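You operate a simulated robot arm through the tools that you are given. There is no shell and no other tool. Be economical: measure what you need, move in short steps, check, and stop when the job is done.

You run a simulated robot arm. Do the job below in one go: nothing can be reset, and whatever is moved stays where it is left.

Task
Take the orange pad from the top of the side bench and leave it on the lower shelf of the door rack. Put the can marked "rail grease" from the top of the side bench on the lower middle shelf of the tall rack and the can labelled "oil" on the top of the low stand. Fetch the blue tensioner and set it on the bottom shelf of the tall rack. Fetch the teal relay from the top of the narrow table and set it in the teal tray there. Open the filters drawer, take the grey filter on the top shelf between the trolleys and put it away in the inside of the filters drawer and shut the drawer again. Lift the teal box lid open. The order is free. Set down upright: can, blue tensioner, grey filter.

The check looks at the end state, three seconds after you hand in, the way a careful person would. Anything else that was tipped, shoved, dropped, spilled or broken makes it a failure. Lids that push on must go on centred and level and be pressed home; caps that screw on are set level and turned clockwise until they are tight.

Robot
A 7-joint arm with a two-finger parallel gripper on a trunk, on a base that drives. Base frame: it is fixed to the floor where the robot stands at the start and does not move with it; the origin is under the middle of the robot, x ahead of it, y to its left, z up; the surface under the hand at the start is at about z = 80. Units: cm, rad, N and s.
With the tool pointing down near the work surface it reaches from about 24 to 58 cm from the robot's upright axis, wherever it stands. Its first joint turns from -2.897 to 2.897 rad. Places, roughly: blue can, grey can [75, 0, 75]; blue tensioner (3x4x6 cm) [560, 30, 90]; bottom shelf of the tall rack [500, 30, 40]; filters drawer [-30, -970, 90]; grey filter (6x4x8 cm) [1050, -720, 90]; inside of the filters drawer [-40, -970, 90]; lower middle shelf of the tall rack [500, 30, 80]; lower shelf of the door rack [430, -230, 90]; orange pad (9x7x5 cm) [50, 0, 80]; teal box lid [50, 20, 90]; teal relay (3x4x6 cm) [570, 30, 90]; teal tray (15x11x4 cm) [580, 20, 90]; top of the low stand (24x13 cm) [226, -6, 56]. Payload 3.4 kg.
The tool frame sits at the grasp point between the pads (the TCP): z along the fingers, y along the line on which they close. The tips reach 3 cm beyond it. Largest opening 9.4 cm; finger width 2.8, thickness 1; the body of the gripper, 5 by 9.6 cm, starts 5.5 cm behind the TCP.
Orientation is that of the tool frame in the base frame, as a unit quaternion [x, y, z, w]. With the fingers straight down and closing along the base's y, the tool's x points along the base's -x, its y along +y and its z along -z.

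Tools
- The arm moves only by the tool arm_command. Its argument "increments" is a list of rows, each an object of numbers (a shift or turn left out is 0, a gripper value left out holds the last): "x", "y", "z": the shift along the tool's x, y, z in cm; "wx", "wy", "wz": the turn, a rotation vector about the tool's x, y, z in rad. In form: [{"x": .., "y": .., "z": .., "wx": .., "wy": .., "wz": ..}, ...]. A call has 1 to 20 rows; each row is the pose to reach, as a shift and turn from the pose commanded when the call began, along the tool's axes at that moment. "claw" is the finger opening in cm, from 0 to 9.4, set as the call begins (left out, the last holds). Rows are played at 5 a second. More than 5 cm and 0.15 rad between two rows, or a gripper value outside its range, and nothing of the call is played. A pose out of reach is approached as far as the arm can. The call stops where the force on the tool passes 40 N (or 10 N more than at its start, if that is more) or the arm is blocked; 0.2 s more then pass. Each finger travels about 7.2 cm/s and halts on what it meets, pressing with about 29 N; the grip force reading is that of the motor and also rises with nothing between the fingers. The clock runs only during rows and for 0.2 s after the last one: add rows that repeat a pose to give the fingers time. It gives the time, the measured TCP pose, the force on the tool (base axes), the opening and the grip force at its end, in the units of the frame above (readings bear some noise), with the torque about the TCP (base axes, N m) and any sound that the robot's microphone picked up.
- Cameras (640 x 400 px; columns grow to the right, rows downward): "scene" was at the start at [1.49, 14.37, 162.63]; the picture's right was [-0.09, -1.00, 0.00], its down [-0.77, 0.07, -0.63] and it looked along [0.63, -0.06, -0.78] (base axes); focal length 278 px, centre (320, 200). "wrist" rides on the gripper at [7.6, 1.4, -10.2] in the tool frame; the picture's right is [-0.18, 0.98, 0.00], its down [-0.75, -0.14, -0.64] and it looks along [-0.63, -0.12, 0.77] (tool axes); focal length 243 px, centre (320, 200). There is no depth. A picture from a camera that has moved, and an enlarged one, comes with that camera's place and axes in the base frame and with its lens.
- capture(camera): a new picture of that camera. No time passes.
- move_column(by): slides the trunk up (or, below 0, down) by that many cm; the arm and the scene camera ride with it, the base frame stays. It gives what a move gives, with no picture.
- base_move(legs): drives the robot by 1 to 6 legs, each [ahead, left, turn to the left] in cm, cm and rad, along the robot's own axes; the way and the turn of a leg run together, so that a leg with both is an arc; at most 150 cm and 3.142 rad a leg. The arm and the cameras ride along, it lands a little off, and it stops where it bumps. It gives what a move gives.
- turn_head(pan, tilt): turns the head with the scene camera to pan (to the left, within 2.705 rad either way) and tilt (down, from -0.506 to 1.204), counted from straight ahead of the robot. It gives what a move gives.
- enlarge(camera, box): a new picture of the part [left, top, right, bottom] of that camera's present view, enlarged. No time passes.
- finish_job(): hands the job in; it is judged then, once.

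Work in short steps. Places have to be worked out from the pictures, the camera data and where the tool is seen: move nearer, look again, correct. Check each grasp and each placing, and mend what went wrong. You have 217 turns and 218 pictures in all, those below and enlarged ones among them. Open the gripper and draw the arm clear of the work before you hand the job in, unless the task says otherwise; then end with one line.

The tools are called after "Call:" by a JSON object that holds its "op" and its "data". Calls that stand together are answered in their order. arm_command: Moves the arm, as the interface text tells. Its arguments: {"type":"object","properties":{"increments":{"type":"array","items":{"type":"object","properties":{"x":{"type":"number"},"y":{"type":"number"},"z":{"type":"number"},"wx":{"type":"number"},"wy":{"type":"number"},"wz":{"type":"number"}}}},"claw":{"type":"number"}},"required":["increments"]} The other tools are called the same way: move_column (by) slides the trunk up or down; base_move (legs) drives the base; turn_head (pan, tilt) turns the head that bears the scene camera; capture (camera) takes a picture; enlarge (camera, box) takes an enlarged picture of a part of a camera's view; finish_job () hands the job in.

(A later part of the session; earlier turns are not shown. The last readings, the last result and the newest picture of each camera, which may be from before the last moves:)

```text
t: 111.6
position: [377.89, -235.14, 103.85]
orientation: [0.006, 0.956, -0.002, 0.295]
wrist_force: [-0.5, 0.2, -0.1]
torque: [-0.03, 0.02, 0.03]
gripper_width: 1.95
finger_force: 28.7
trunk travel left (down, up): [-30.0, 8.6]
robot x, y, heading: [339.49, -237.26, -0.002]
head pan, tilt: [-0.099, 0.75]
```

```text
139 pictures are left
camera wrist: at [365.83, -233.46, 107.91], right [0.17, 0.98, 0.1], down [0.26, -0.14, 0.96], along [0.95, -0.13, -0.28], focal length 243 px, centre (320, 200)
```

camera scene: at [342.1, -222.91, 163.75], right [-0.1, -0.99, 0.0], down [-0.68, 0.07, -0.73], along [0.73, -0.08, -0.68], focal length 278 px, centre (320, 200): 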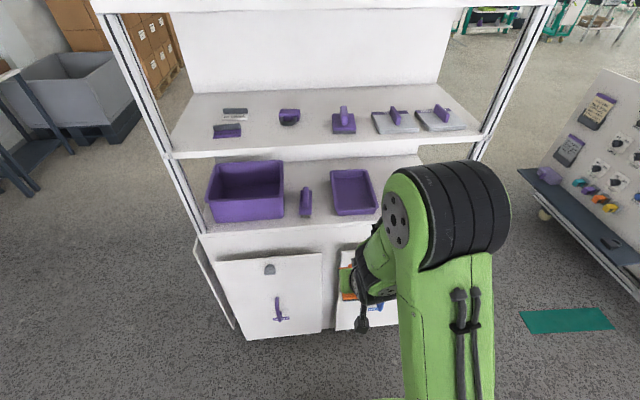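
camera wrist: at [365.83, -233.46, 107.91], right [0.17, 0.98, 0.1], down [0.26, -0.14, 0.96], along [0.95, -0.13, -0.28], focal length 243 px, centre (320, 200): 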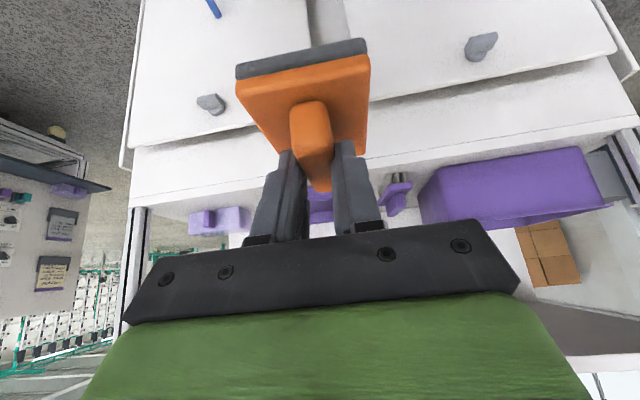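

The arm hides the right half of the shelf, so I sidestep right and look again.

Call:
{"op": "base_move", "data": {"legs": [[0, -45, 0]]}}

Call:
{"op": "turn_head", "data": {"pan": 0.2, "tilt": 0.75}}

Call:
{"op": "capture", "data": {"camera": "scene"}}

Call:
{"op": "enlarge", "data": {"camera": "scene", "box": [170, 110, 440, 260]}}

```text
t: 114.3
position: [377.66, -279.54, 103.9]
orientation: [0.006, 0.955, -0.001, 0.295]
wrist_force: [-0.5, 0.4, 0.8]
torque: [-0.01, 0.0, 0.03]
gripper_width: 1.96
finger_force: 29.0
trunk travel left (down, up): [-30.0, 8.6]
robot x, y, heading: [339.83, -281.63, -0.004]
head pan, tilt: [-0.099, 0.75]
```

```text
t: 115.1
position: [377.7, -279.54, 103.87]
orientation: [0.007, 0.955, -0.002, 0.295]
wrist_force: [0.5, 0.1, -1.4]
torque: [-0.01, 0.0, -0.02]
gripper_width: 1.95
finger_force: 29.3
trunk travel left (down, up): [-30.0, 8.6]
robot x, y, heading: [339.85, -281.24, -0.004]
head pan, tilt: [0.201, 0.75]
```

```text
138 pictures are left
camera scene: at [341.79, -264.77, 163.74], right [0.2, -0.98, 0.0], down [-0.67, -0.13, -0.73], along [0.72, 0.14, -0.68], focal length 278 px, centre (320, 200)
```

scene: 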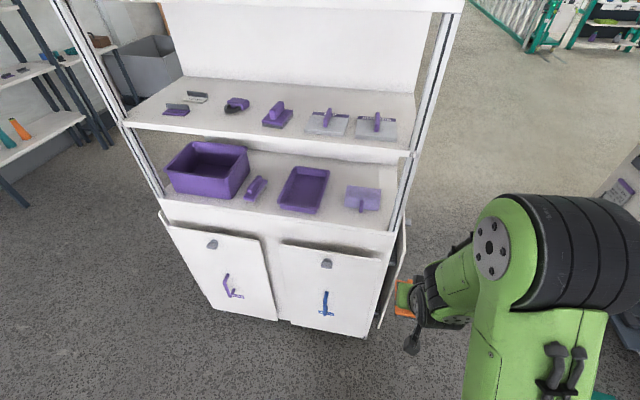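

```text
2.37 times, centred on (305, 185) of scene
camera zoom: at [341.79, -264.77, 163.74], right [0.2, -0.98, 0.0], down [-0.67, -0.13, -0.73], along [0.72, 0.14, -0.68], focal length 660 px, centre (356, 236)
```

zoom: 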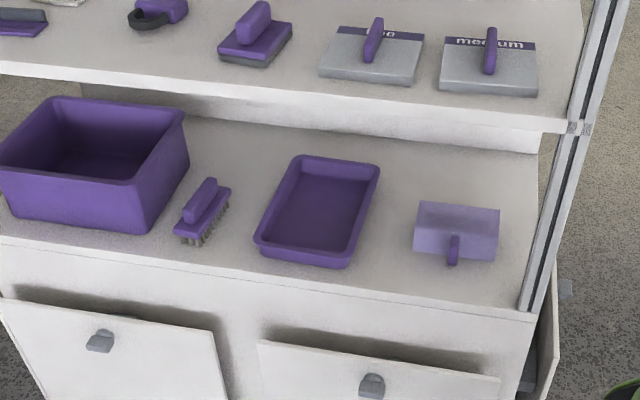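

The shelf is at z ≈ 90 with its front edge at x ≈ 410. There is a gap of about 8.5 cm between the tray (y −250.5) and the block (y −259). I zoom in to measure it well.

Call:
{"op": "enlarge", "data": {"camera": "scene", "box": [270, 150, 400, 240]}}

```text
4.44 times, centred on (335, 195) of scene
camera zoom: at [341.79, -264.77, 163.74], right [0.2, -0.98, 0.0], down [-0.67, -0.13, -0.73], along [0.72, 0.14, -0.68], focal length 1238 px, centre (253, 222)
```

zoom: 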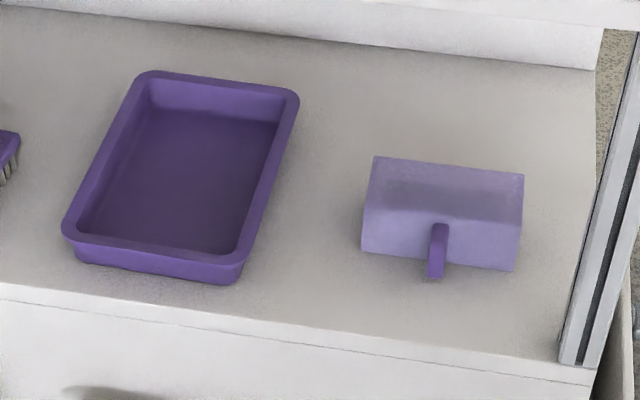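

The shelf front is at x ≈ 407.7 and the block's face at x ≈ 418.3. The pad fits in front, at pad centre (413.2, −256), without overlapping anything. I line up the base.

Call:
{"op": "base_move", "data": {"legs": [[0, 23.5, 0], [20, 0, 0]]}}

Call:
{"op": "turn_head", "data": {"pan": -0.1, "tilt": 0.85}}

Call:
{"op": "capture", "data": {"camera": "scene"}}

Call:
{"op": "capture", "data": {"camera": "wrist"}}

```text
t: 118.0
position: [397.82, -256.2, 103.88]
orientation: [0.006, 0.956, -0.003, 0.294]
wrist_force: [0.3, 0.2, -1.9]
torque: [0.03, -0.01, 0.0]
gripper_width: 1.93
finger_force: 28.6
trunk travel left (down, up): [-30.0, 8.6]
robot x, y, heading: [359.7, -258.12, -0.005]
head pan, tilt: [0.201, 0.75]
```

```text
t: 118.8
position: [397.77, -256.14, 103.86]
orientation: [0.006, 0.955, -0.001, 0.295]
wrist_force: [-0.2, -0.4, -1.8]
torque: [-0.04, 0.01, -0.01]
gripper_width: 1.95
finger_force: 29.1
trunk travel left (down, up): [-30.0, 8.6]
robot x, y, heading: [359.9, -258.53, -0.003]
head pan, tilt: [-0.099, 0.85]
```

```text
135 pictures are left
camera scene: at [361.44, -243.97, 162.94], right [-0.1, -0.99, 0.0], down [-0.75, 0.08, -0.66], along [0.66, -0.07, -0.75], focal length 278 px, centre (320, 200)
```

scene: 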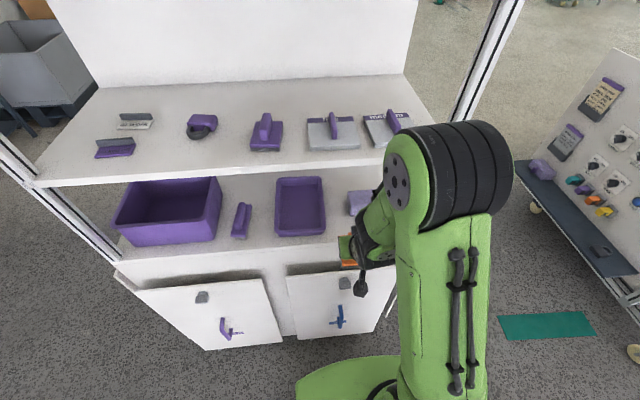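

```text
134 pictures are left
camera wrist: at [385.66, -254.55, 107.92], right [0.16, 0.98, 0.1], down [0.26, -0.14, 0.96], along [0.95, -0.13, -0.28], focal length 243 px, centre (320, 200)
```

wrist: 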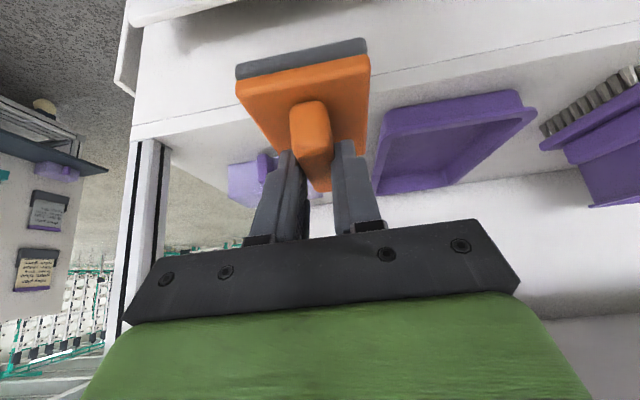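

Lined up at y −256.1. I move the arm forward 13.7 cm above the shelf.

Call:
{"op": "arm_command", "data": {"increments": [{"x": -2.9, "z": 1.95}, {"x": -5.7, "z": 3.9}, {"x": -8.5, "z": 5.8}, {"x": -11.3, "z": 7.75}]}}

Call:
{"op": "capture", "data": {"camera": "wrist"}}

Call:
{"op": "enlarge", "data": {"camera": "scene", "box": [260, 150, 460, 290]}}

```text
t: 119.8
position: [411.56, -256.47, 103.72]
orientation: [0.005, 0.956, -0.002, 0.294]
wrist_force: [-0.1, -1.5, -0.7]
torque: [-0.01, 0.02, 0.0]
gripper_width: 1.92
finger_force: 28.7
trunk travel left (down, up): [-30.0, 8.6]
robot x, y, heading: [359.51, -258.7, -0.004]
head pan, tilt: [-0.099, 0.85]
```

```text
133 pictures are left
camera wrist: at [399.45, -254.78, 107.79], right [0.16, 0.98, 0.1], down [0.26, -0.14, 0.95], along [0.95, -0.13, -0.28], focal length 243 px, centre (320, 200)
```

wrist: 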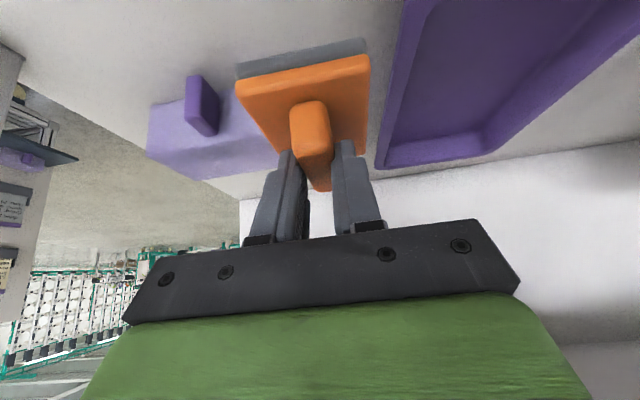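

```text
2.86 times, centred on (360, 220) of scene
camera zoom: at [361.61, -243.99, 162.94], right [-0.1, -0.99, 0.0], down [-0.75, 0.08, -0.66], along [0.66, -0.07, -0.75], focal length 796 px, centre (206, 143)
```

zoom: 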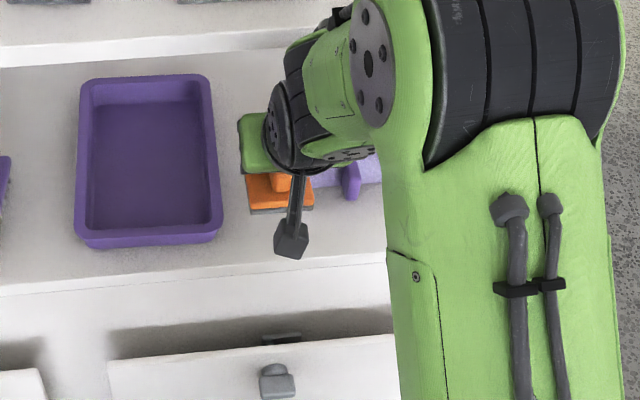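

Clear on both sides. I lower 7 cm with a slight pull-back, then feel for contact.

Call:
{"op": "arm_command", "data": {"increments": [{"x": 1.5, "z": 1.7}, {"x": 3.0, "z": 3.5}, {"x": 4.6, "z": 5.3}]}}

Call:
{"op": "capture", "data": {"camera": "wrist"}}

Call:
{"op": "enlarge", "data": {"camera": "scene", "box": [260, 150, 460, 290]}}

```text
t: 120.5
position: [410.82, -256.15, 99.2]
orientation: [0.004, 0.953, 0.0, 0.303]
wrist_force: [-13.1, 3.3, 19.0]
torque: [-0.47, -0.7, -0.11]
gripper_width: 2.18
finger_force: 29.3
trunk travel left (down, up): [-30.0, 8.6]
robot x, y, heading: [359.57, -258.13, -0.001]
head pan, tilt: [-0.099, 0.85]
stopped in row 3: the force on the tool passed its limit at 75 N (the readings are from after the stop); the commanded pose is now the measured one
```

```text
131 pictures are left
camera wrist: at [398.68, -254.54, 103.11], right [0.16, 0.98, 0.11], down [0.24, -0.15, 0.96], along [0.96, -0.13, -0.26], focal length 243 px, centre (320, 200)
```

wrist: 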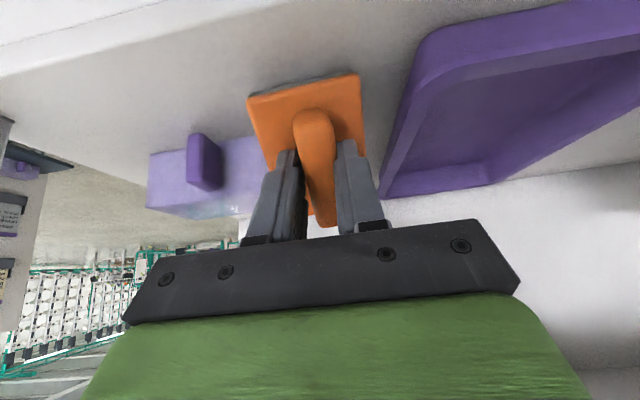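

```text
2.86 times, centred on (360, 220) of scene
camera zoom: at [360.84, -243.99, 162.95], right [-0.1, -0.99, 0.0], down [-0.74, 0.08, -0.66], along [0.66, -0.07, -0.75], focal length 796 px, centre (206, 143)
```

zoom: 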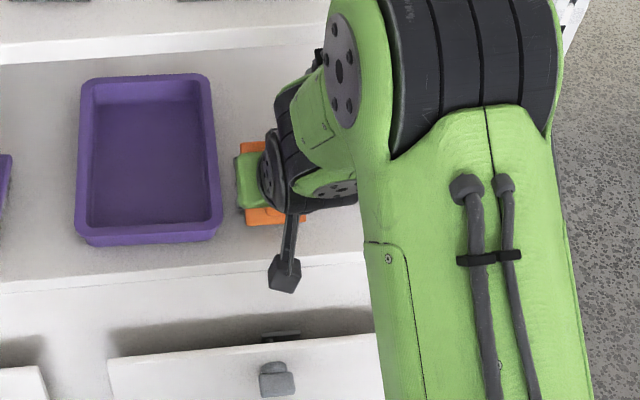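

The shelf came up sooner than expected, at about z 93–94, and the pad shifted a little in the grip. I look closely before releasing.

Call:
{"op": "enlarge", "data": {"camera": "wrist", "box": [140, 50, 400, 240]}}

Call:
{"op": "enlarge", "data": {"camera": "scene", "box": [320, 180, 400, 240]}}

```text
2.11 times, centred on (270, 145) of wrist
camera zoom: at [398.68, -254.54, 103.11], right [0.16, 0.98, 0.11], down [0.24, -0.15, 0.96], along [0.96, -0.13, -0.26], focal length 511 px, centre (425, 316)
```

zoom: 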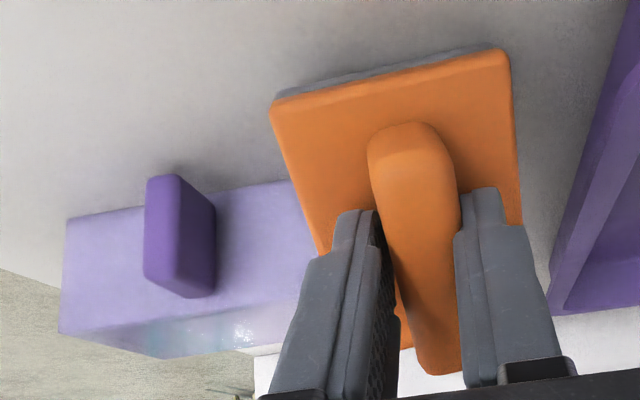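

```text
6.67 times, centred on (360, 210) of scene
camera zoom: at [360.84, -243.99, 162.95], right [-0.1, -0.99, 0.0], down [-0.74, 0.08, -0.66], along [0.66, -0.07, -0.75], focal length 1857 px, centre (53, 133)
```

zoom: 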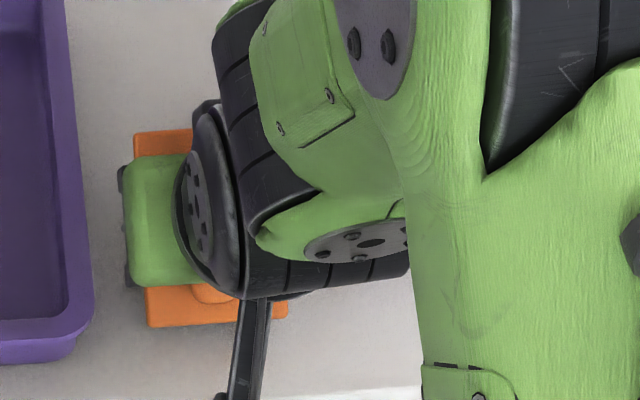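

The pad's far end seems to have landed on the block and tilted up in the grip. I lift off, move back a little, and check that the block hasn't shifted.

Call:
{"op": "arm_command", "data": {"increments": [{"x": -1.1, "z": -1.65}, {"x": -2.3, "z": -3.3}, {"x": -3.4, "z": -4.95}]}}

Call:
{"op": "arm_command", "data": {"increments": [{"x": 3.3, "z": -2.3}, {"x": 6.6, "z": -4.5}, {"x": 9.9, "z": -6.8}, {"x": 13.2, "z": -9.0}]}}

Call:
{"op": "capture", "data": {"camera": "wrist"}}

Call:
{"op": "capture", "data": {"camera": "scene"}}

Call:
{"op": "enlarge", "data": {"camera": "scene", "box": [260, 150, 460, 290]}}

```text
t: 121.3
position: [410.94, -256.29, 105.09]
orientation: [0.004, 0.954, -0.001, 0.299]
wrist_force: [-0.2, 0.0, -1.7]
torque: [0.0, 0.01, 0.0]
gripper_width: 1.9
finger_force: 29.2
trunk travel left (down, up): [-30.0, 8.6]
robot x, y, heading: [359.92, -258.28, 0.002]
head pan, tilt: [-0.099, 0.85]
```

```text
t: 122.3
position: [396.86, -256.07, 105.02]
orientation: [0.005, 0.954, 0.0, 0.299]
wrist_force: [-0.3, 0.7, -0.5]
torque: [0.01, -0.03, -0.02]
gripper_width: 1.91
finger_force: 29.3
out of reach, approached as far as the arm can: row 4
trunk travel left (down, up): [-30.0, 8.6]
robot x, y, heading: [359.64, -258.15, -0.004]
head pan, tilt: [-0.099, 0.85]
```

```text
127 pictures are left
camera wrist: at [384.92, -254.47, 109.07], right [0.16, 0.98, 0.11], down [0.25, -0.14, 0.96], along [0.95, -0.13, -0.27], focal length 243 px, centre (320, 200)
```

wrist: 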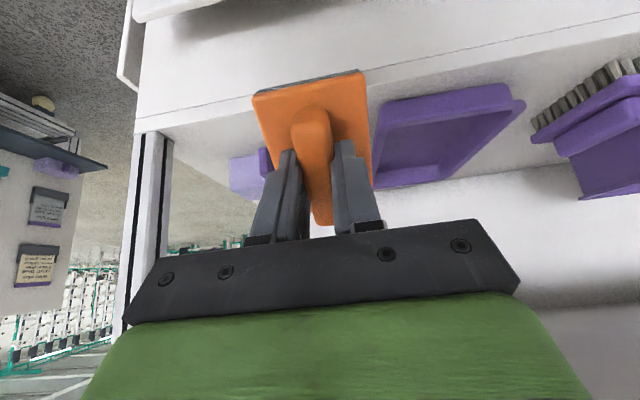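

```text
126 pictures are left
camera scene: at [361.47, -243.85, 162.93], right [-0.1, -0.99, 0.0], down [-0.75, 0.08, -0.66], along [0.66, -0.07, -0.75], focal length 278 px, centre (320, 200)
```

scene: 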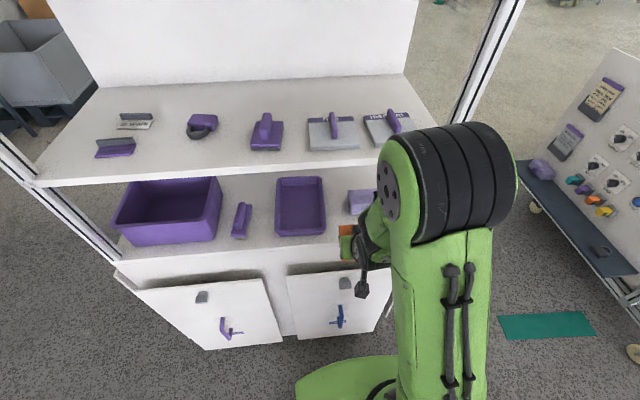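

```text
2.86 times, centred on (360, 220) of scene
camera zoom: at [361.47, -243.85, 162.93], right [-0.1, -0.99, 0.0], down [-0.75, 0.08, -0.66], along [0.66, -0.07, -0.75], focal length 796 px, centre (206, 143)
```

zoom: 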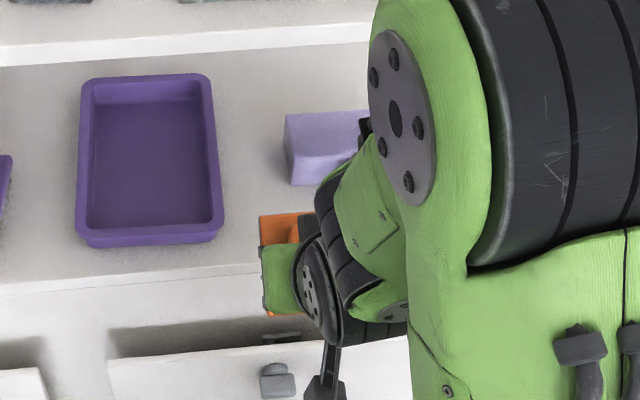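

Nothing on the shelf moved, but the pad is now tilted far-end-up in the grip. I turn the tool towards vertical by 0.4 rad so the pad comes nearly level, then look.

Call:
{"op": "arm_command", "data": {"increments": [{"wy": 0.13}, {"wy": 0.26}, {"wy": 0.4}]}}

Call:
{"op": "capture", "data": {"camera": "wrist"}}

Call:
{"op": "enlarge", "data": {"camera": "scene", "box": [300, 170, 440, 310]}}

```text
t: 123.1
position: [396.98, -256.13, 104.88]
orientation: [0.005, 0.995, 0.001, 0.104]
wrist_force: [-0.4, 0.0, -0.7]
torque: [-0.01, 0.01, -0.01]
gripper_width: 1.9
finger_force: 28.6
trunk travel left (down, up): [-30.0, 8.6]
robot x, y, heading: [359.81, -258.31, -0.002]
head pan, tilt: [-0.099, 0.85]
```

```text
124 pictures are left
camera wrist: at [387.47, -254.55, 113.34], right [0.19, 0.98, 0.04], down [0.6, -0.15, 0.78], along [0.77, -0.12, -0.62], focal length 243 px, centre (320, 200)
```

wrist: 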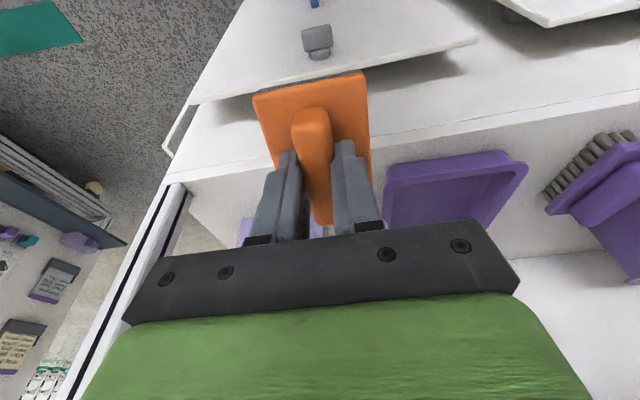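

```text
2.86 times, centred on (370, 240) of scene
camera zoom: at [361.51, -243.98, 162.94], right [-0.1, -0.99, 0.0], down [-0.75, 0.08, -0.66], along [0.66, -0.07, -0.75], focal length 796 px, centre (177, 86)
```

zoom: 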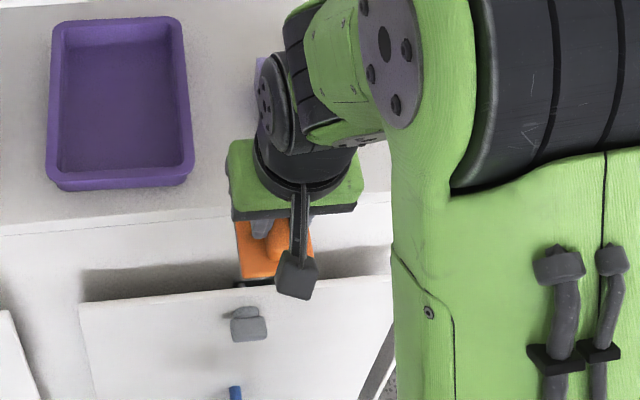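

Pad is now nearly level. I move in over the shelf, shifted 1.15 cm left so it stays clear of both the tray and the block.

Call:
{"op": "arm_command", "data": {"increments": [{"x": -3.3, "y": 0.4, "z": 0.7}, {"x": -6.6, "y": 0.8, "z": 1.4}, {"x": -9.9, "y": 1.15, "z": 2.1}, {"x": -13.2, "y": 1.15, "z": 2.8}]}}

Call:
{"op": "capture", "data": {"camera": "wrist"}}

Call:
{"op": "enlarge", "data": {"camera": "scene", "box": [280, 150, 420, 290]}}

```text
t: 124.3
position: [405.82, -254.95, 104.98]
orientation: [0.001, 0.996, 0.002, 0.087]
wrist_force: [0.1, -0.1, -1.2]
torque: [0.0, 0.01, -0.02]
gripper_width: 1.91
finger_force: 29.0
trunk travel left (down, up): [-30.0, 8.6]
robot x, y, heading: [358.94, -258.34, -0.007]
head pan, tilt: [-0.099, 0.85]
stopped in row 4: the arm was blocked; the commanded pose is now the measured one
```

```text
122 pictures are left
camera wrist: at [396.52, -253.58, 113.6], right [0.18, 0.98, 0.04], down [0.63, -0.15, 0.76], along [0.76, -0.12, -0.65], focal length 243 px, centre (320, 200)
```

wrist: 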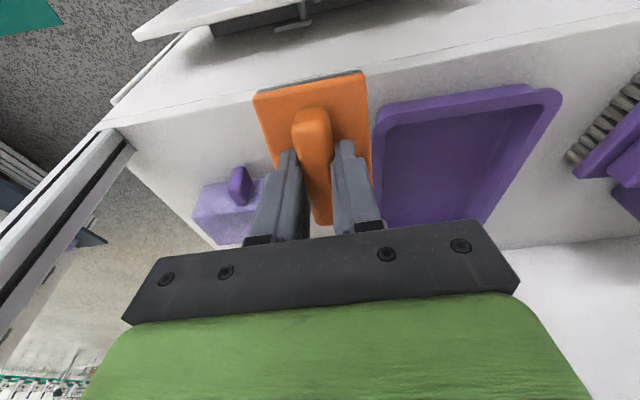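

```text
2.86 times, centred on (350, 220) of scene
camera zoom: at [357.26, -244.21, 163.04], right [-0.1, -0.99, 0.0], down [-0.73, 0.08, -0.68], along [0.67, -0.07, -0.74], focal length 796 px, centre (234, 143)
```

zoom: 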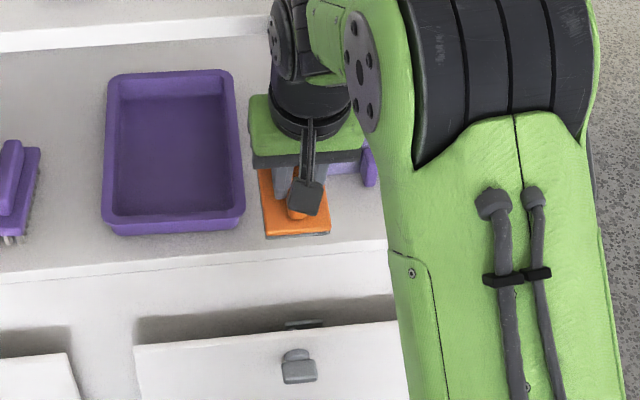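

The nearly vertical wrist is touching the upper shelf edge, so I back off 4 cm and re-pitch to about 0.47 rad.

Call:
{"op": "arm_command", "data": {"increments": [{"x": 2, "z": -0.3}, {"x": 5, "z": -0.8}]}}

Call:
{"op": "arm_command", "data": {"increments": [{"wy": -0.15}, {"wy": -0.3}]}}

Call:
{"op": "capture", "data": {"camera": "wrist"}}

Call:
{"op": "capture", "data": {"camera": "scene"}}

```text
t: 124.9
position: [403.38, -255.19, 103.87]
orientation: [0.004, 0.997, 0.0, 0.082]
wrist_force: [-0.5, -0.5, -0.6]
torque: [-0.01, -0.04, -0.02]
gripper_width: 1.95
finger_force: 28.6
trunk travel left (down, up): [-30.0, 8.6]
robot x, y, heading: [358.96, -258.11, -0.008]
head pan, tilt: [-0.099, 0.85]
```

```text
t: 125.5
position: [403.36, -255.16, 103.83]
orientation: [0.005, 0.974, 0.0, 0.228]
wrist_force: [-0.3, -0.2, -0.9]
torque: [0.06, -0.01, 0.01]
gripper_width: 1.92
finger_force: 28.6
trunk travel left (down, up): [-30.0, 8.6]
robot x, y, heading: [358.96, -258.44, -0.005]
head pan, tilt: [-0.099, 0.85]
```

```text
120 pictures are left
camera wrist: at [391.97, -253.62, 109.44], right [0.17, 0.98, 0.08], down [0.39, -0.15, 0.91], along [0.91, -0.12, -0.41], focal length 243 px, centre (320, 200)
```

wrist: 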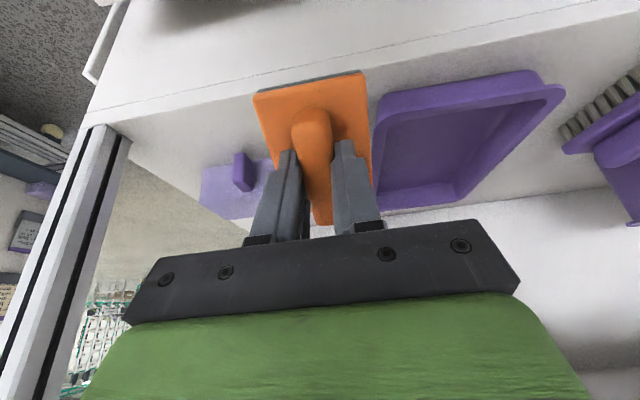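

```text
119 pictures are left
camera scene: at [360.8, -244.11, 162.94], right [-0.1, -0.99, 0.0], down [-0.75, 0.08, -0.66], along [0.66, -0.07, -0.75], focal length 278 px, centre (320, 200)
```

scene: 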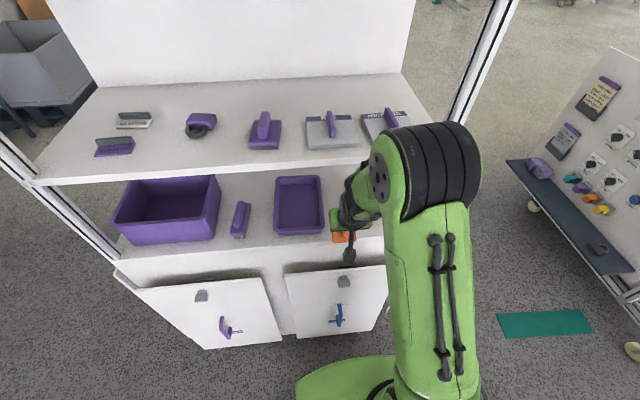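

Pad tilt is about 26° now. I move in to TCP x ≈ 408.7 and lower towards first contact of the near edge.

Call:
{"op": "arm_command", "data": {"increments": [{"x": -2.4, "z": 1.2}, {"x": -4.7, "y": 0.1, "z": 2.4}]}}

Call:
{"op": "arm_command", "data": {"increments": [{"x": 0.9, "z": 1.8}, {"x": 1.8, "z": 3.6}, {"x": 2.3, "z": 4.45}]}}

Call:
{"op": "capture", "data": {"camera": "wrist"}}

Call:
{"op": "enlarge", "data": {"camera": "scene", "box": [280, 150, 420, 290]}}

```text
t: 126.1
position: [408.61, -255.08, 103.69]
orientation: [0.003, 0.974, 0.0, 0.227]
wrist_force: [1.0, 0.1, -1.2]
torque: [-0.03, 0.06, 0.02]
gripper_width: 1.91
finger_force: 28.8
trunk travel left (down, up): [-30.0, 8.6]
robot x, y, heading: [359.3, -258.46, -0.004]
head pan, tilt: [-0.099, 0.85]
```

```text
t: 126.9
position: [408.45, -255.25, 98.89]
orientation: [0.004, 0.973, 0.001, 0.232]
wrist_force: [-1.7, -0.3, 19.8]
torque: [-0.09, 0.39, -0.01]
gripper_width: 1.93
finger_force: 29.0
trunk travel left (down, up): [-30.0, 8.6]
robot x, y, heading: [359.2, -258.48, -0.009]
head pan, tilt: [-0.099, 0.85]
```

```text
118 pictures are left
camera wrist: at [397.05, -253.66, 104.54], right [0.17, 0.98, 0.09], down [0.38, -0.15, 0.91], along [0.91, -0.12, -0.4], focal length 243 px, centre (320, 200)
```

wrist: 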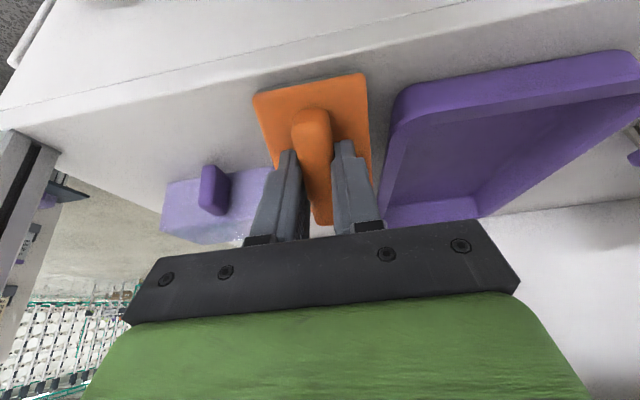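

```text
2.86 times, centred on (350, 220) of scene
camera zoom: at [360.62, -244.13, 162.96], right [-0.1, -0.99, 0.0], down [-0.75, 0.08, -0.66], along [0.66, -0.07, -0.75], focal length 796 px, centre (234, 143)
```

zoom: 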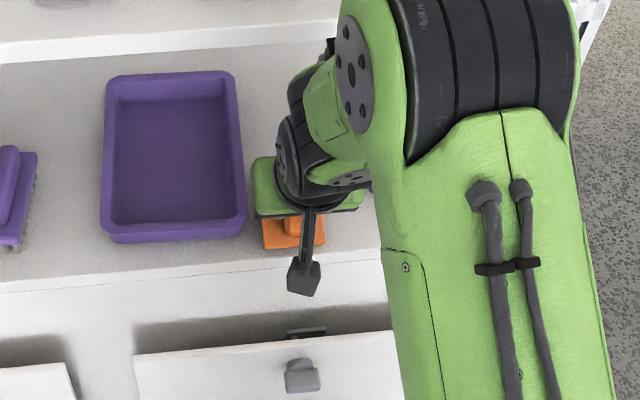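

The near edge rests on the shelf (z ≈ 93). I now rotate the pad level by moving the hand forward and slightly down around that edge.

Call:
{"op": "arm_command", "data": {"increments": [{"x": -0.35, "z": 0.3}, {"x": -0.65, "z": 0.7}, {"x": -0.9, "z": 1.2}, {"x": -1.15, "z": 1.7}]}}

Call:
{"op": "capture", "data": {"camera": "wrist"}}

Call:
{"op": "enlarge", "data": {"camera": "scene", "box": [280, 150, 420, 290]}}

```text
t: 127.7
position: [409.7, -255.19, 98.62]
orientation: [0.004, 0.972, 0.0, 0.233]
wrist_force: [-3.7, 0.2, 23.1]
torque: [-0.05, 0.74, 0.02]
gripper_width: 1.99
finger_force: 29.5
trunk travel left (down, up): [-30.0, 8.6]
robot x, y, heading: [359.24, -258.36, 0.002]
head pan, tilt: [-0.099, 0.85]
stopped in row 3: the force on the tool passed its limit at 43 N (the readings are from after the stop); the commanded pose is now the measured one
```

```text
116 pictures are left
camera wrist: at [398.24, -253.63, 104.23], right [0.17, 0.98, 0.09], down [0.38, -0.15, 0.91], along [0.91, -0.12, -0.4], focal length 243 px, centre (320, 200)
```

wrist: 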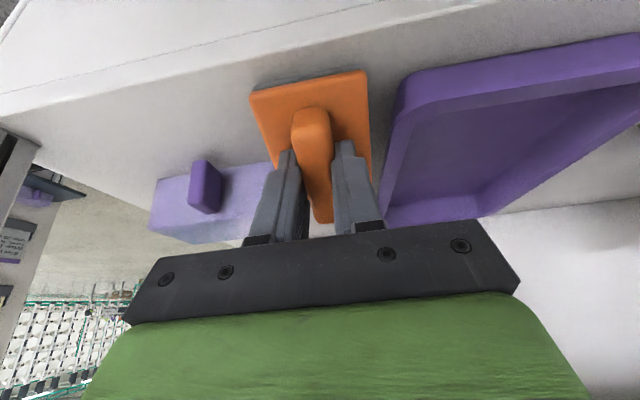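

```text
2.86 times, centred on (350, 220) of scene
camera zoom: at [360.62, -244.14, 162.94], right [-0.1, -0.99, 0.0], down [-0.75, 0.08, -0.66], along [0.66, -0.07, -0.75], focal length 796 px, centre (234, 143)
```

zoom: 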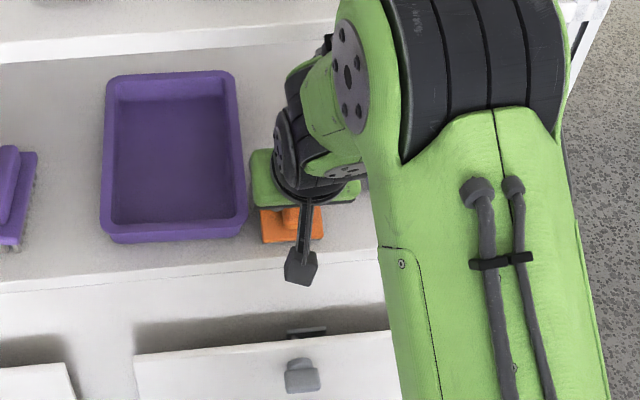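

Mostly level and clear on both sides. I open the fingers a little and let it settle.

Call:
{"op": "arm_command", "data": {"increments": [{"z": 0}, {"z": 0}, {"z": 0}], "claw": 3.2}}

Call:
{"op": "capture", "data": {"camera": "wrist"}}

```text
t: 128.4
position: [409.78, -255.21, 98.26]
orientation: [0.005, 0.973, 0.0, 0.23]
wrist_force: [0.1, -0.2, 0.3]
torque: [0.0, -0.01, 0.01]
gripper_width: 3.21
finger_force: 0.0
trunk travel left (down, up): [-30.0, 8.6]
robot x, y, heading: [358.97, -258.32, -0.004]
head pan, tilt: [-0.099, 0.85]
```

```text
114 pictures are left
camera wrist: at [398.3, -253.63, 104.01], right [0.17, 0.98, 0.08], down [0.39, -0.15, 0.91], along [0.91, -0.12, -0.4], focal length 243 px, centre (320, 200)
```

wrist: 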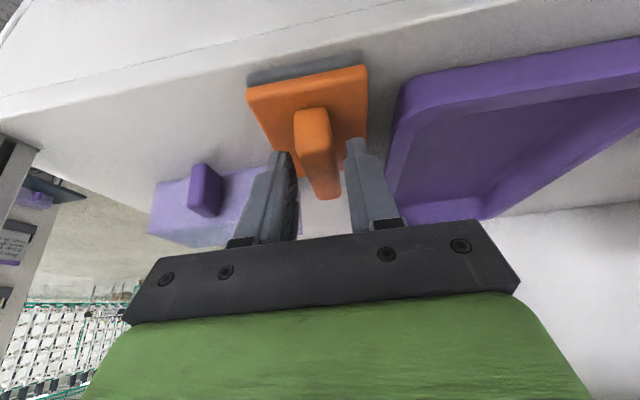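

The pad has settled flat. I open a bit more and withdraw along the tool axis.

Call:
{"op": "arm_command", "data": {"increments": [{"z": -1}, {"z": -4}, {"z": -8}, {"z": -12}, {"x": 3, "z": -14}], "claw": 4}}

Call:
{"op": "base_move", "data": {"legs": [[-30, 0, 0]]}}

Call:
{"op": "capture", "data": {"camera": "scene"}}

Call:
{"op": "enlarge", "data": {"camera": "wrist", "box": [120, 0, 520, 240]}}

```text
t: 129.7
position: [400.55, -255.27, 109.55]
orientation: [0.004, 0.973, 0.0, 0.231]
wrist_force: [0.0, 0.5, -0.4]
torque: [-0.01, -0.05, 0.01]
gripper_width: 3.99
finger_force: 0.0
trunk travel left (down, up): [-30.0, 8.6]
robot x, y, heading: [359.03, -258.64, -0.002]
head pan, tilt: [-0.099, 0.85]
```

```text
t: 131.7
position: [370.54, -254.9, 109.45]
orientation: [0.003, 0.973, 0.0, 0.229]
wrist_force: [0.3, 0.3, -0.3]
torque: [0.0, 0.01, 0.01]
gripper_width: 4.01
finger_force: 0.0
trunk travel left (down, up): [-30.0, 8.6]
robot x, y, heading: [329.18, -258.16, -0.001]
head pan, tilt: [-0.099, 0.85]
```

```text
113 pictures are left
camera scene: at [330.61, -243.97, 162.94], right [-0.1, -0.99, 0.0], down [-0.75, 0.08, -0.66], along [0.66, -0.07, -0.75], focal length 278 px, centre (320, 200)
```

scene: 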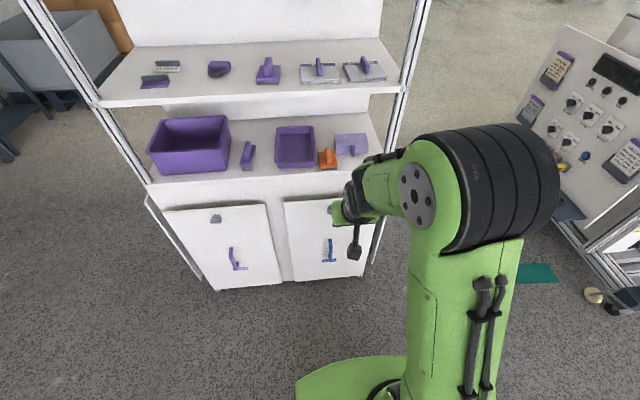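

```text
1.60 times, centred on (320, 120) of wrist
camera zoom: at [359.19, -253.45, 115.1], right [0.17, 0.98, 0.08], down [0.38, -0.14, 0.91], along [0.91, -0.12, -0.4], focal length 388 px, centre (320, 328)
```

zoom: 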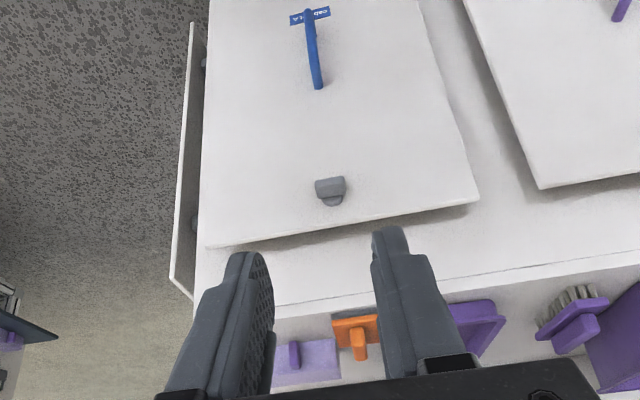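

The pad lies flat on the lower shelf. Next, the blue tensioner and teal relay on the narrow table: I drive there.

Call:
{"op": "base_move", "data": {"legs": [[0, 150, 0], [0, 25, 0], [150, 0, 0], [70, 0, 0], [0, 0, 1.571]]}}

Call:
{"op": "turn_head", "data": {"pan": 0.0, "tilt": 0.6}}

Call:
{"op": "capture", "data": {"camera": "scene"}}

```text
t: 155.1
position: [545.36, -34.85, 109.52]
orientation: [0.691, -0.685, -0.164, -0.163]
wrist_force: [-0.4, 0.6, -0.2]
torque: [0.0, 0.01, -0.02]
gripper_width: 3.99
finger_force: 0.1
trunk travel left (down, up): [-30.0, 8.6]
robot x, y, heading: [549.57, -76.37, 1.583]
head pan, tilt: [-0.099, 0.85]
```

```text
t: 155.9
position: [545.41, -34.85, 109.35]
orientation: [0.69, -0.686, -0.164, -0.161]
wrist_force: [0.0, -0.3, 0.4]
torque: [0.0, -0.04, 0.01]
gripper_width: 3.99
finger_force: 0.0
trunk travel left (down, up): [-30.0, 8.6]
robot x, y, heading: [549.26, -76.48, 1.58]
head pan, tilt: [0.0, 0.6]
```

```text
111 pictures are left
camera scene: at [533.87, -73.88, 165.02], right [1.0, 0.01, 0.0], down [0.01, -0.57, -0.82], along [-0.01, 0.82, -0.57], focal length 278 px, centre (320, 200)
```

scene: 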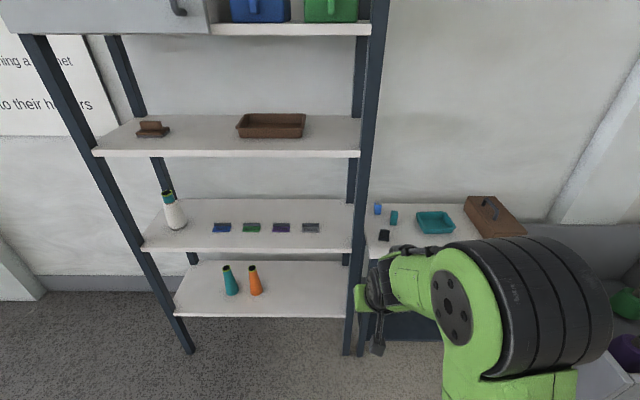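

I zoom in on the narrow table and the two target shelves.

Call:
{"op": "enlarge", "data": {"camera": "scene", "box": [350, 180, 540, 270]}}

Call:
{"op": "enlarge", "data": {"camera": "scene", "box": [130, 170, 370, 350]}}

```text
3.37 times, centred on (445, 225) of scene
camera zoom: at [533.87, -73.88, 165.02], right [1.0, 0.01, 0.0], down [0.01, -0.57, -0.82], along [-0.01, 0.82, -0.57], focal length 938 px, centre (-101, 116)
```

zoom: 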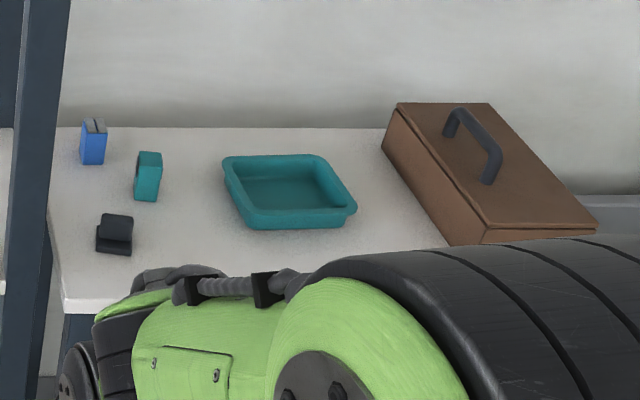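

```text
2.22 times, centred on (250, 260) of scene
camera zoom: at [533.87, -73.88, 165.02], right [1.0, 0.01, 0.0], down [0.01, -0.57, -0.82], along [-0.01, 0.82, -0.57], focal length 619 px, centre (476, 67)
```

zoom: 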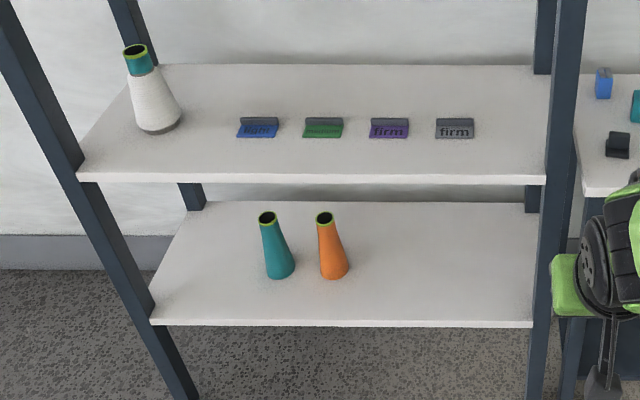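

The tensioner is near (559.5, 29.5) and the relay near (565.5, 22). I move up to the table.

Call:
{"op": "base_move", "data": {"legs": [[0, -17, -0.01], [44, 0, 0]]}}

Call:
{"op": "turn_head", "data": {"pan": -0.1, "tilt": 0.9}}

Call:
{"op": "capture", "data": {"camera": "scene"}}

Call:
{"op": "capture", "data": {"camera": "wrist"}}

```text
t: 159.6
position: [562.4, 9.86, 109.4]
orientation: [0.689, -0.687, -0.163, -0.162]
wrist_force: [0.5, 0.7, -0.5]
torque: [-0.01, 0.02, -0.02]
gripper_width: 4.0
finger_force: 0.1
trunk travel left (down, up): [-30.0, 8.6]
robot x, y, heading: [566.18, -32.06, 1.579]
head pan, tilt: [0.0, 0.6]
```

```text
t: 160.4
position: [562.51, 9.76, 109.43]
orientation: [0.689, -0.687, -0.163, -0.161]
wrist_force: [0.0, -0.4, -0.5]
torque: [0.0, -0.03, -0.03]
gripper_width: 4.0
finger_force: 0.1
trunk travel left (down, up): [-30.0, 8.6]
robot x, y, heading: [566.17, -31.78, 1.579]
head pan, tilt: [-0.099, 0.901]
```

```text
108 pictures are left
camera scene: at [551.55, -30.45, 162.55], right [1.0, -0.09, 0.0], down [-0.07, -0.78, -0.62], along [0.06, 0.62, -0.78], focal length 278 px, centre (320, 200)
```

scene: 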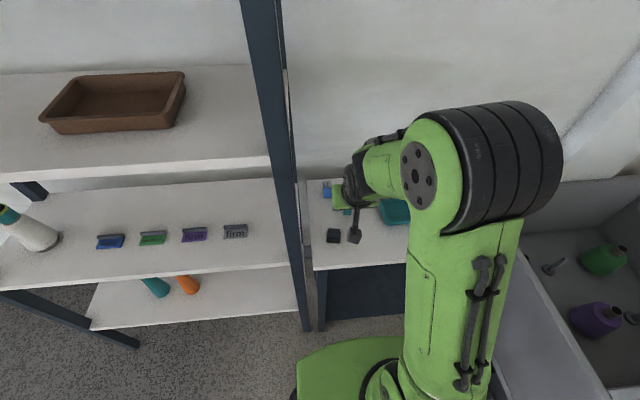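

```text
107 pictures are left
camera wrist: at [561.12, -1.47, 115.09], right [-0.98, 0.16, 0.08], down [0.14, 0.39, 0.91], along [0.11, 0.91, -0.4], focal length 243 px, centre (320, 200)
```

wrist: 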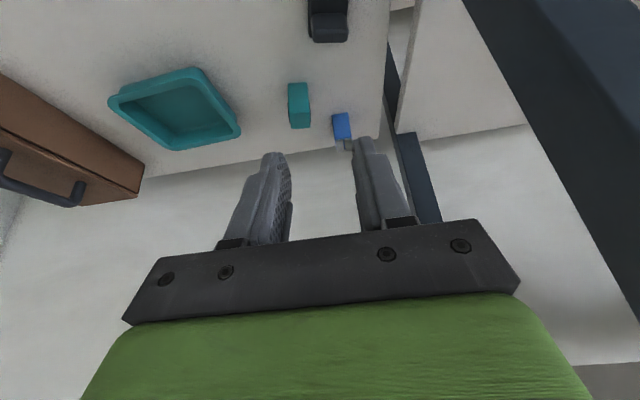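

Call:
{"op": "enlarge", "data": {"camera": "wrist", "box": [90, 40, 400, 210]}}

Call:
{"op": "enlarge", "data": {"camera": "scene", "box": [300, 160, 420, 260]}}

```text
2.06 times, centred on (245, 125) of wrist
camera zoom: at [561.12, -1.47, 115.09], right [-0.98, 0.16, 0.08], down [0.14, 0.39, 0.91], along [0.11, 0.91, -0.4], focal length 501 px, centre (475, 355)
```

zoom: 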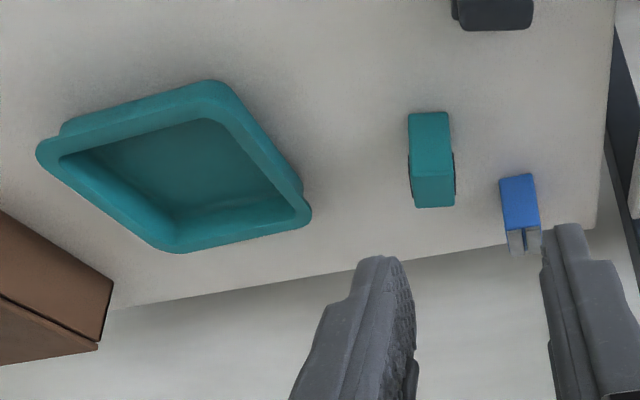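

```text
4.00 times, centred on (360, 210) of scene
camera zoom: at [551.55, -30.45, 162.55], right [1.0, -0.09, 0.0], down [-0.07, -0.78, -0.62], along [0.06, 0.62, -0.78], focal length 1114 px, centre (160, 160)
```

zoom: 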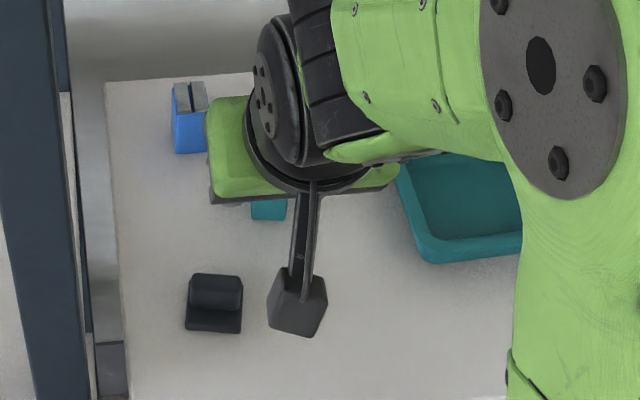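

Triangulated: table top z ≈ 84.4, tensioner centre about (560.4, 34), relay about (566, 26), tray about (583, 22). Relay first: I approach it with the present pitch.

Call:
{"op": "arm_command", "data": {"increments": [{"x": -1.1, "y": -0.9, "z": 4}, {"x": -2.2, "y": -1.8, "z": 8}, {"x": -3.3, "y": -2.7, "z": 12}, {"x": -4.3, "y": -3.5, "z": 15.6}], "claw": 5.4}}

Call:
{"op": "capture", "data": {"camera": "wrist"}}

Call:
{"op": "enlarge", "data": {"camera": "scene", "box": [300, 160, 420, 260]}}

```text
t: 161.4
position: [566.18, 20.84, 97.33]
orientation: [0.689, -0.687, -0.163, -0.161]
wrist_force: [0.2, 0.6, -0.7]
torque: [-0.06, 0.0, -0.01]
gripper_width: 5.4
finger_force: 0.1
trunk travel left (down, up): [-30.0, 8.6]
robot x, y, heading: [566.11, -31.84, 1.579]
head pan, tilt: [-0.099, 0.901]
```

```text
104 pictures are left
camera wrist: at [564.8, 9.45, 102.93], right [-0.98, 0.16, 0.08], down [0.14, 0.39, 0.91], along [0.12, 0.91, -0.4], focal length 243 px, centre (320, 200)
```

wrist: 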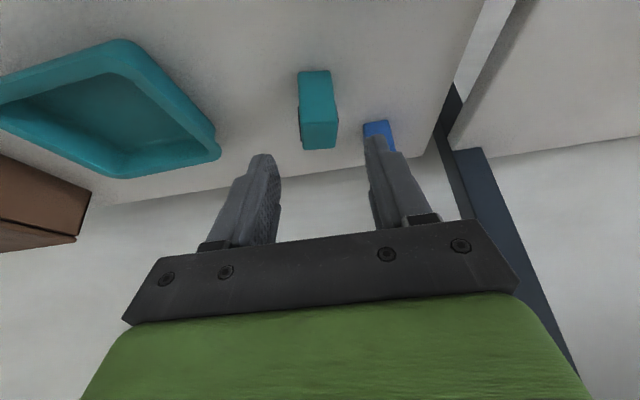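

```text
4.00 times, centred on (360, 210) of scene
camera zoom: at [551.59, -30.3, 162.55], right [1.0, -0.09, 0.0], down [-0.07, -0.78, -0.62], along [0.06, 0.62, -0.78], focal length 1114 px, centre (160, 160)
```

zoom: 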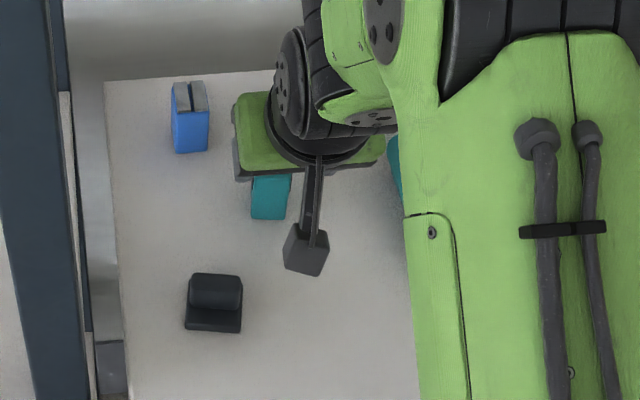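

Aligned. I go in 10 cm along the tool axis and close.

Call:
{"op": "arm_command", "data": {"increments": [{"y": -0.1, "z": 4}, {"x": -0.2, "y": -0.1, "z": 7.5}, {"x": -0.2, "y": -0.1, "z": 10}]}}

Call:
{"op": "arm_command", "data": {"increments": [{"z": 0}, {"z": 0}, {"z": 0}, {"z": 0}], "claw": 0}}

Call:
{"op": "arm_command", "data": {"increments": [{"x": -0.9, "z": -1.8}, {"x": -2.3, "z": -4.5}, {"x": -4.1, "z": -8}]}}

Call:
{"op": "capture", "data": {"camera": "wrist"}}

```text
t: 162.2
position: [566.02, 25.39, 88.47]
orientation: [0.689, -0.688, -0.164, -0.162]
wrist_force: [-0.4, 0.6, 1.0]
torque: [-0.01, 0.02, 0.0]
gripper_width: 5.4
finger_force: 0.0
trunk travel left (down, up): [-30.0, 8.6]
robot x, y, heading: [566.31, -32.11, 1.579]
head pan, tilt: [-0.099, 0.901]
```

```text
t: 163.2
position: [566.02, 25.34, 88.52]
orientation: [0.689, -0.687, -0.163, -0.162]
wrist_force: [0.1, -0.6, 0.3]
torque: [0.0, -0.04, -0.03]
gripper_width: 3.38
finger_force: 29.6
trunk travel left (down, up): [-30.0, 8.6]
robot x, y, heading: [566.32, -31.58, 1.578]
head pan, tilt: [-0.099, 0.901]
```

```text
t: 164.0
position: [566.2, 25.37, 97.67]
orientation: [0.689, -0.687, -0.163, -0.162]
wrist_force: [-0.6, 0.1, -1.2]
torque: [0.01, -0.02, 0.01]
gripper_width: 3.36
finger_force: 28.7
trunk travel left (down, up): [-30.0, 8.6]
robot x, y, heading: [565.89, -31.77, 1.574]
head pan, tilt: [-0.099, 0.901]
```

```text
102 pictures are left
camera wrist: at [564.8, 13.99, 103.22], right [-0.98, 0.16, 0.08], down [0.14, 0.39, 0.91], along [0.11, 0.91, -0.4], focal length 243 px, centre (320, 200)
```

wrist: 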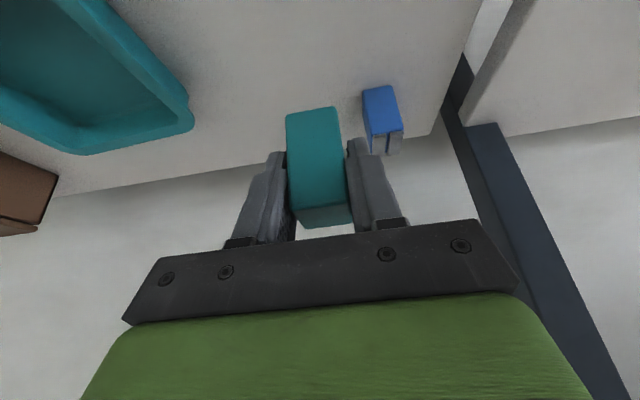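

Held. I move over the middle of the teal tray at (583.5, 21.5).

Call:
{"op": "arm_command", "data": {"increments": [{"x": 1.1, "y": -4.3, "z": -0.5}, {"x": 2.2, "y": -8.6, "z": -1.1}, {"x": 3.3, "y": -13, "z": -1.6}, {"x": 4.4, "y": -17.3, "z": -2.2}]}}

Call:
{"op": "capture", "data": {"camera": "wrist"}}

Call:
{"op": "enlarge", "data": {"camera": "scene", "box": [320, 150, 480, 270]}}

```text
t: 165.0
position: [583.43, 20.51, 97.61]
orientation: [0.69, -0.687, -0.164, -0.161]
wrist_force: [-0.1, 0.1, -0.6]
torque: [-0.01, -0.02, 0.0]
gripper_width: 3.37
finger_force: 29.0
trunk travel left (down, up): [-30.0, 8.6]
robot x, y, heading: [566.3, -31.74, 1.576]
head pan, tilt: [-0.099, 0.901]
```

```text
101 pictures are left
camera wrist: at [582.03, 9.25, 103.27], right [-0.98, 0.16, 0.09], down [0.14, 0.39, 0.91], along [0.11, 0.91, -0.4], focal length 243 px, centre (320, 200)
```

wrist: 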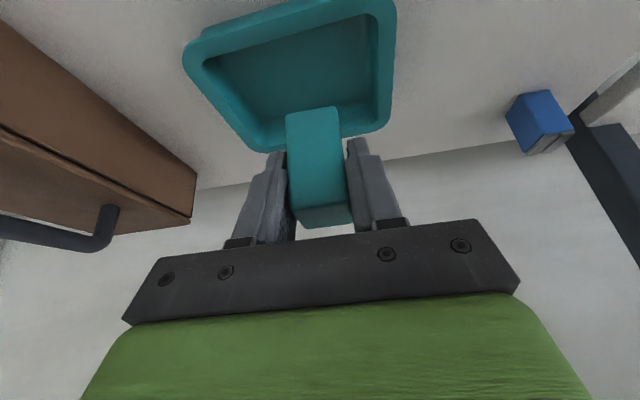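

```text
3.33 times, centred on (400, 210) of scene
camera zoom: at [551.71, -30.47, 162.56], right [1.0, -0.09, 0.0], down [-0.07, -0.78, -0.62], along [0.06, 0.62, -0.78], focal length 928 px, centre (53, 167)
```

zoom: 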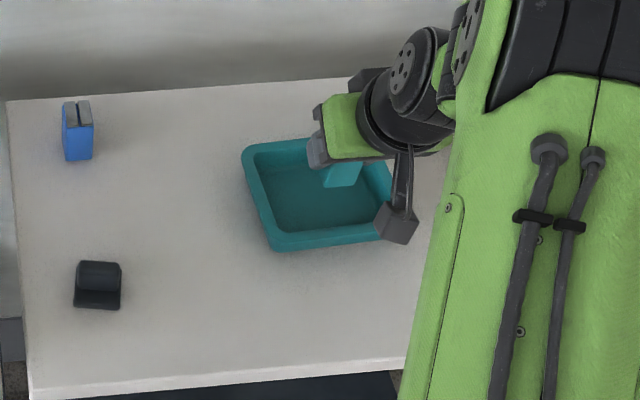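

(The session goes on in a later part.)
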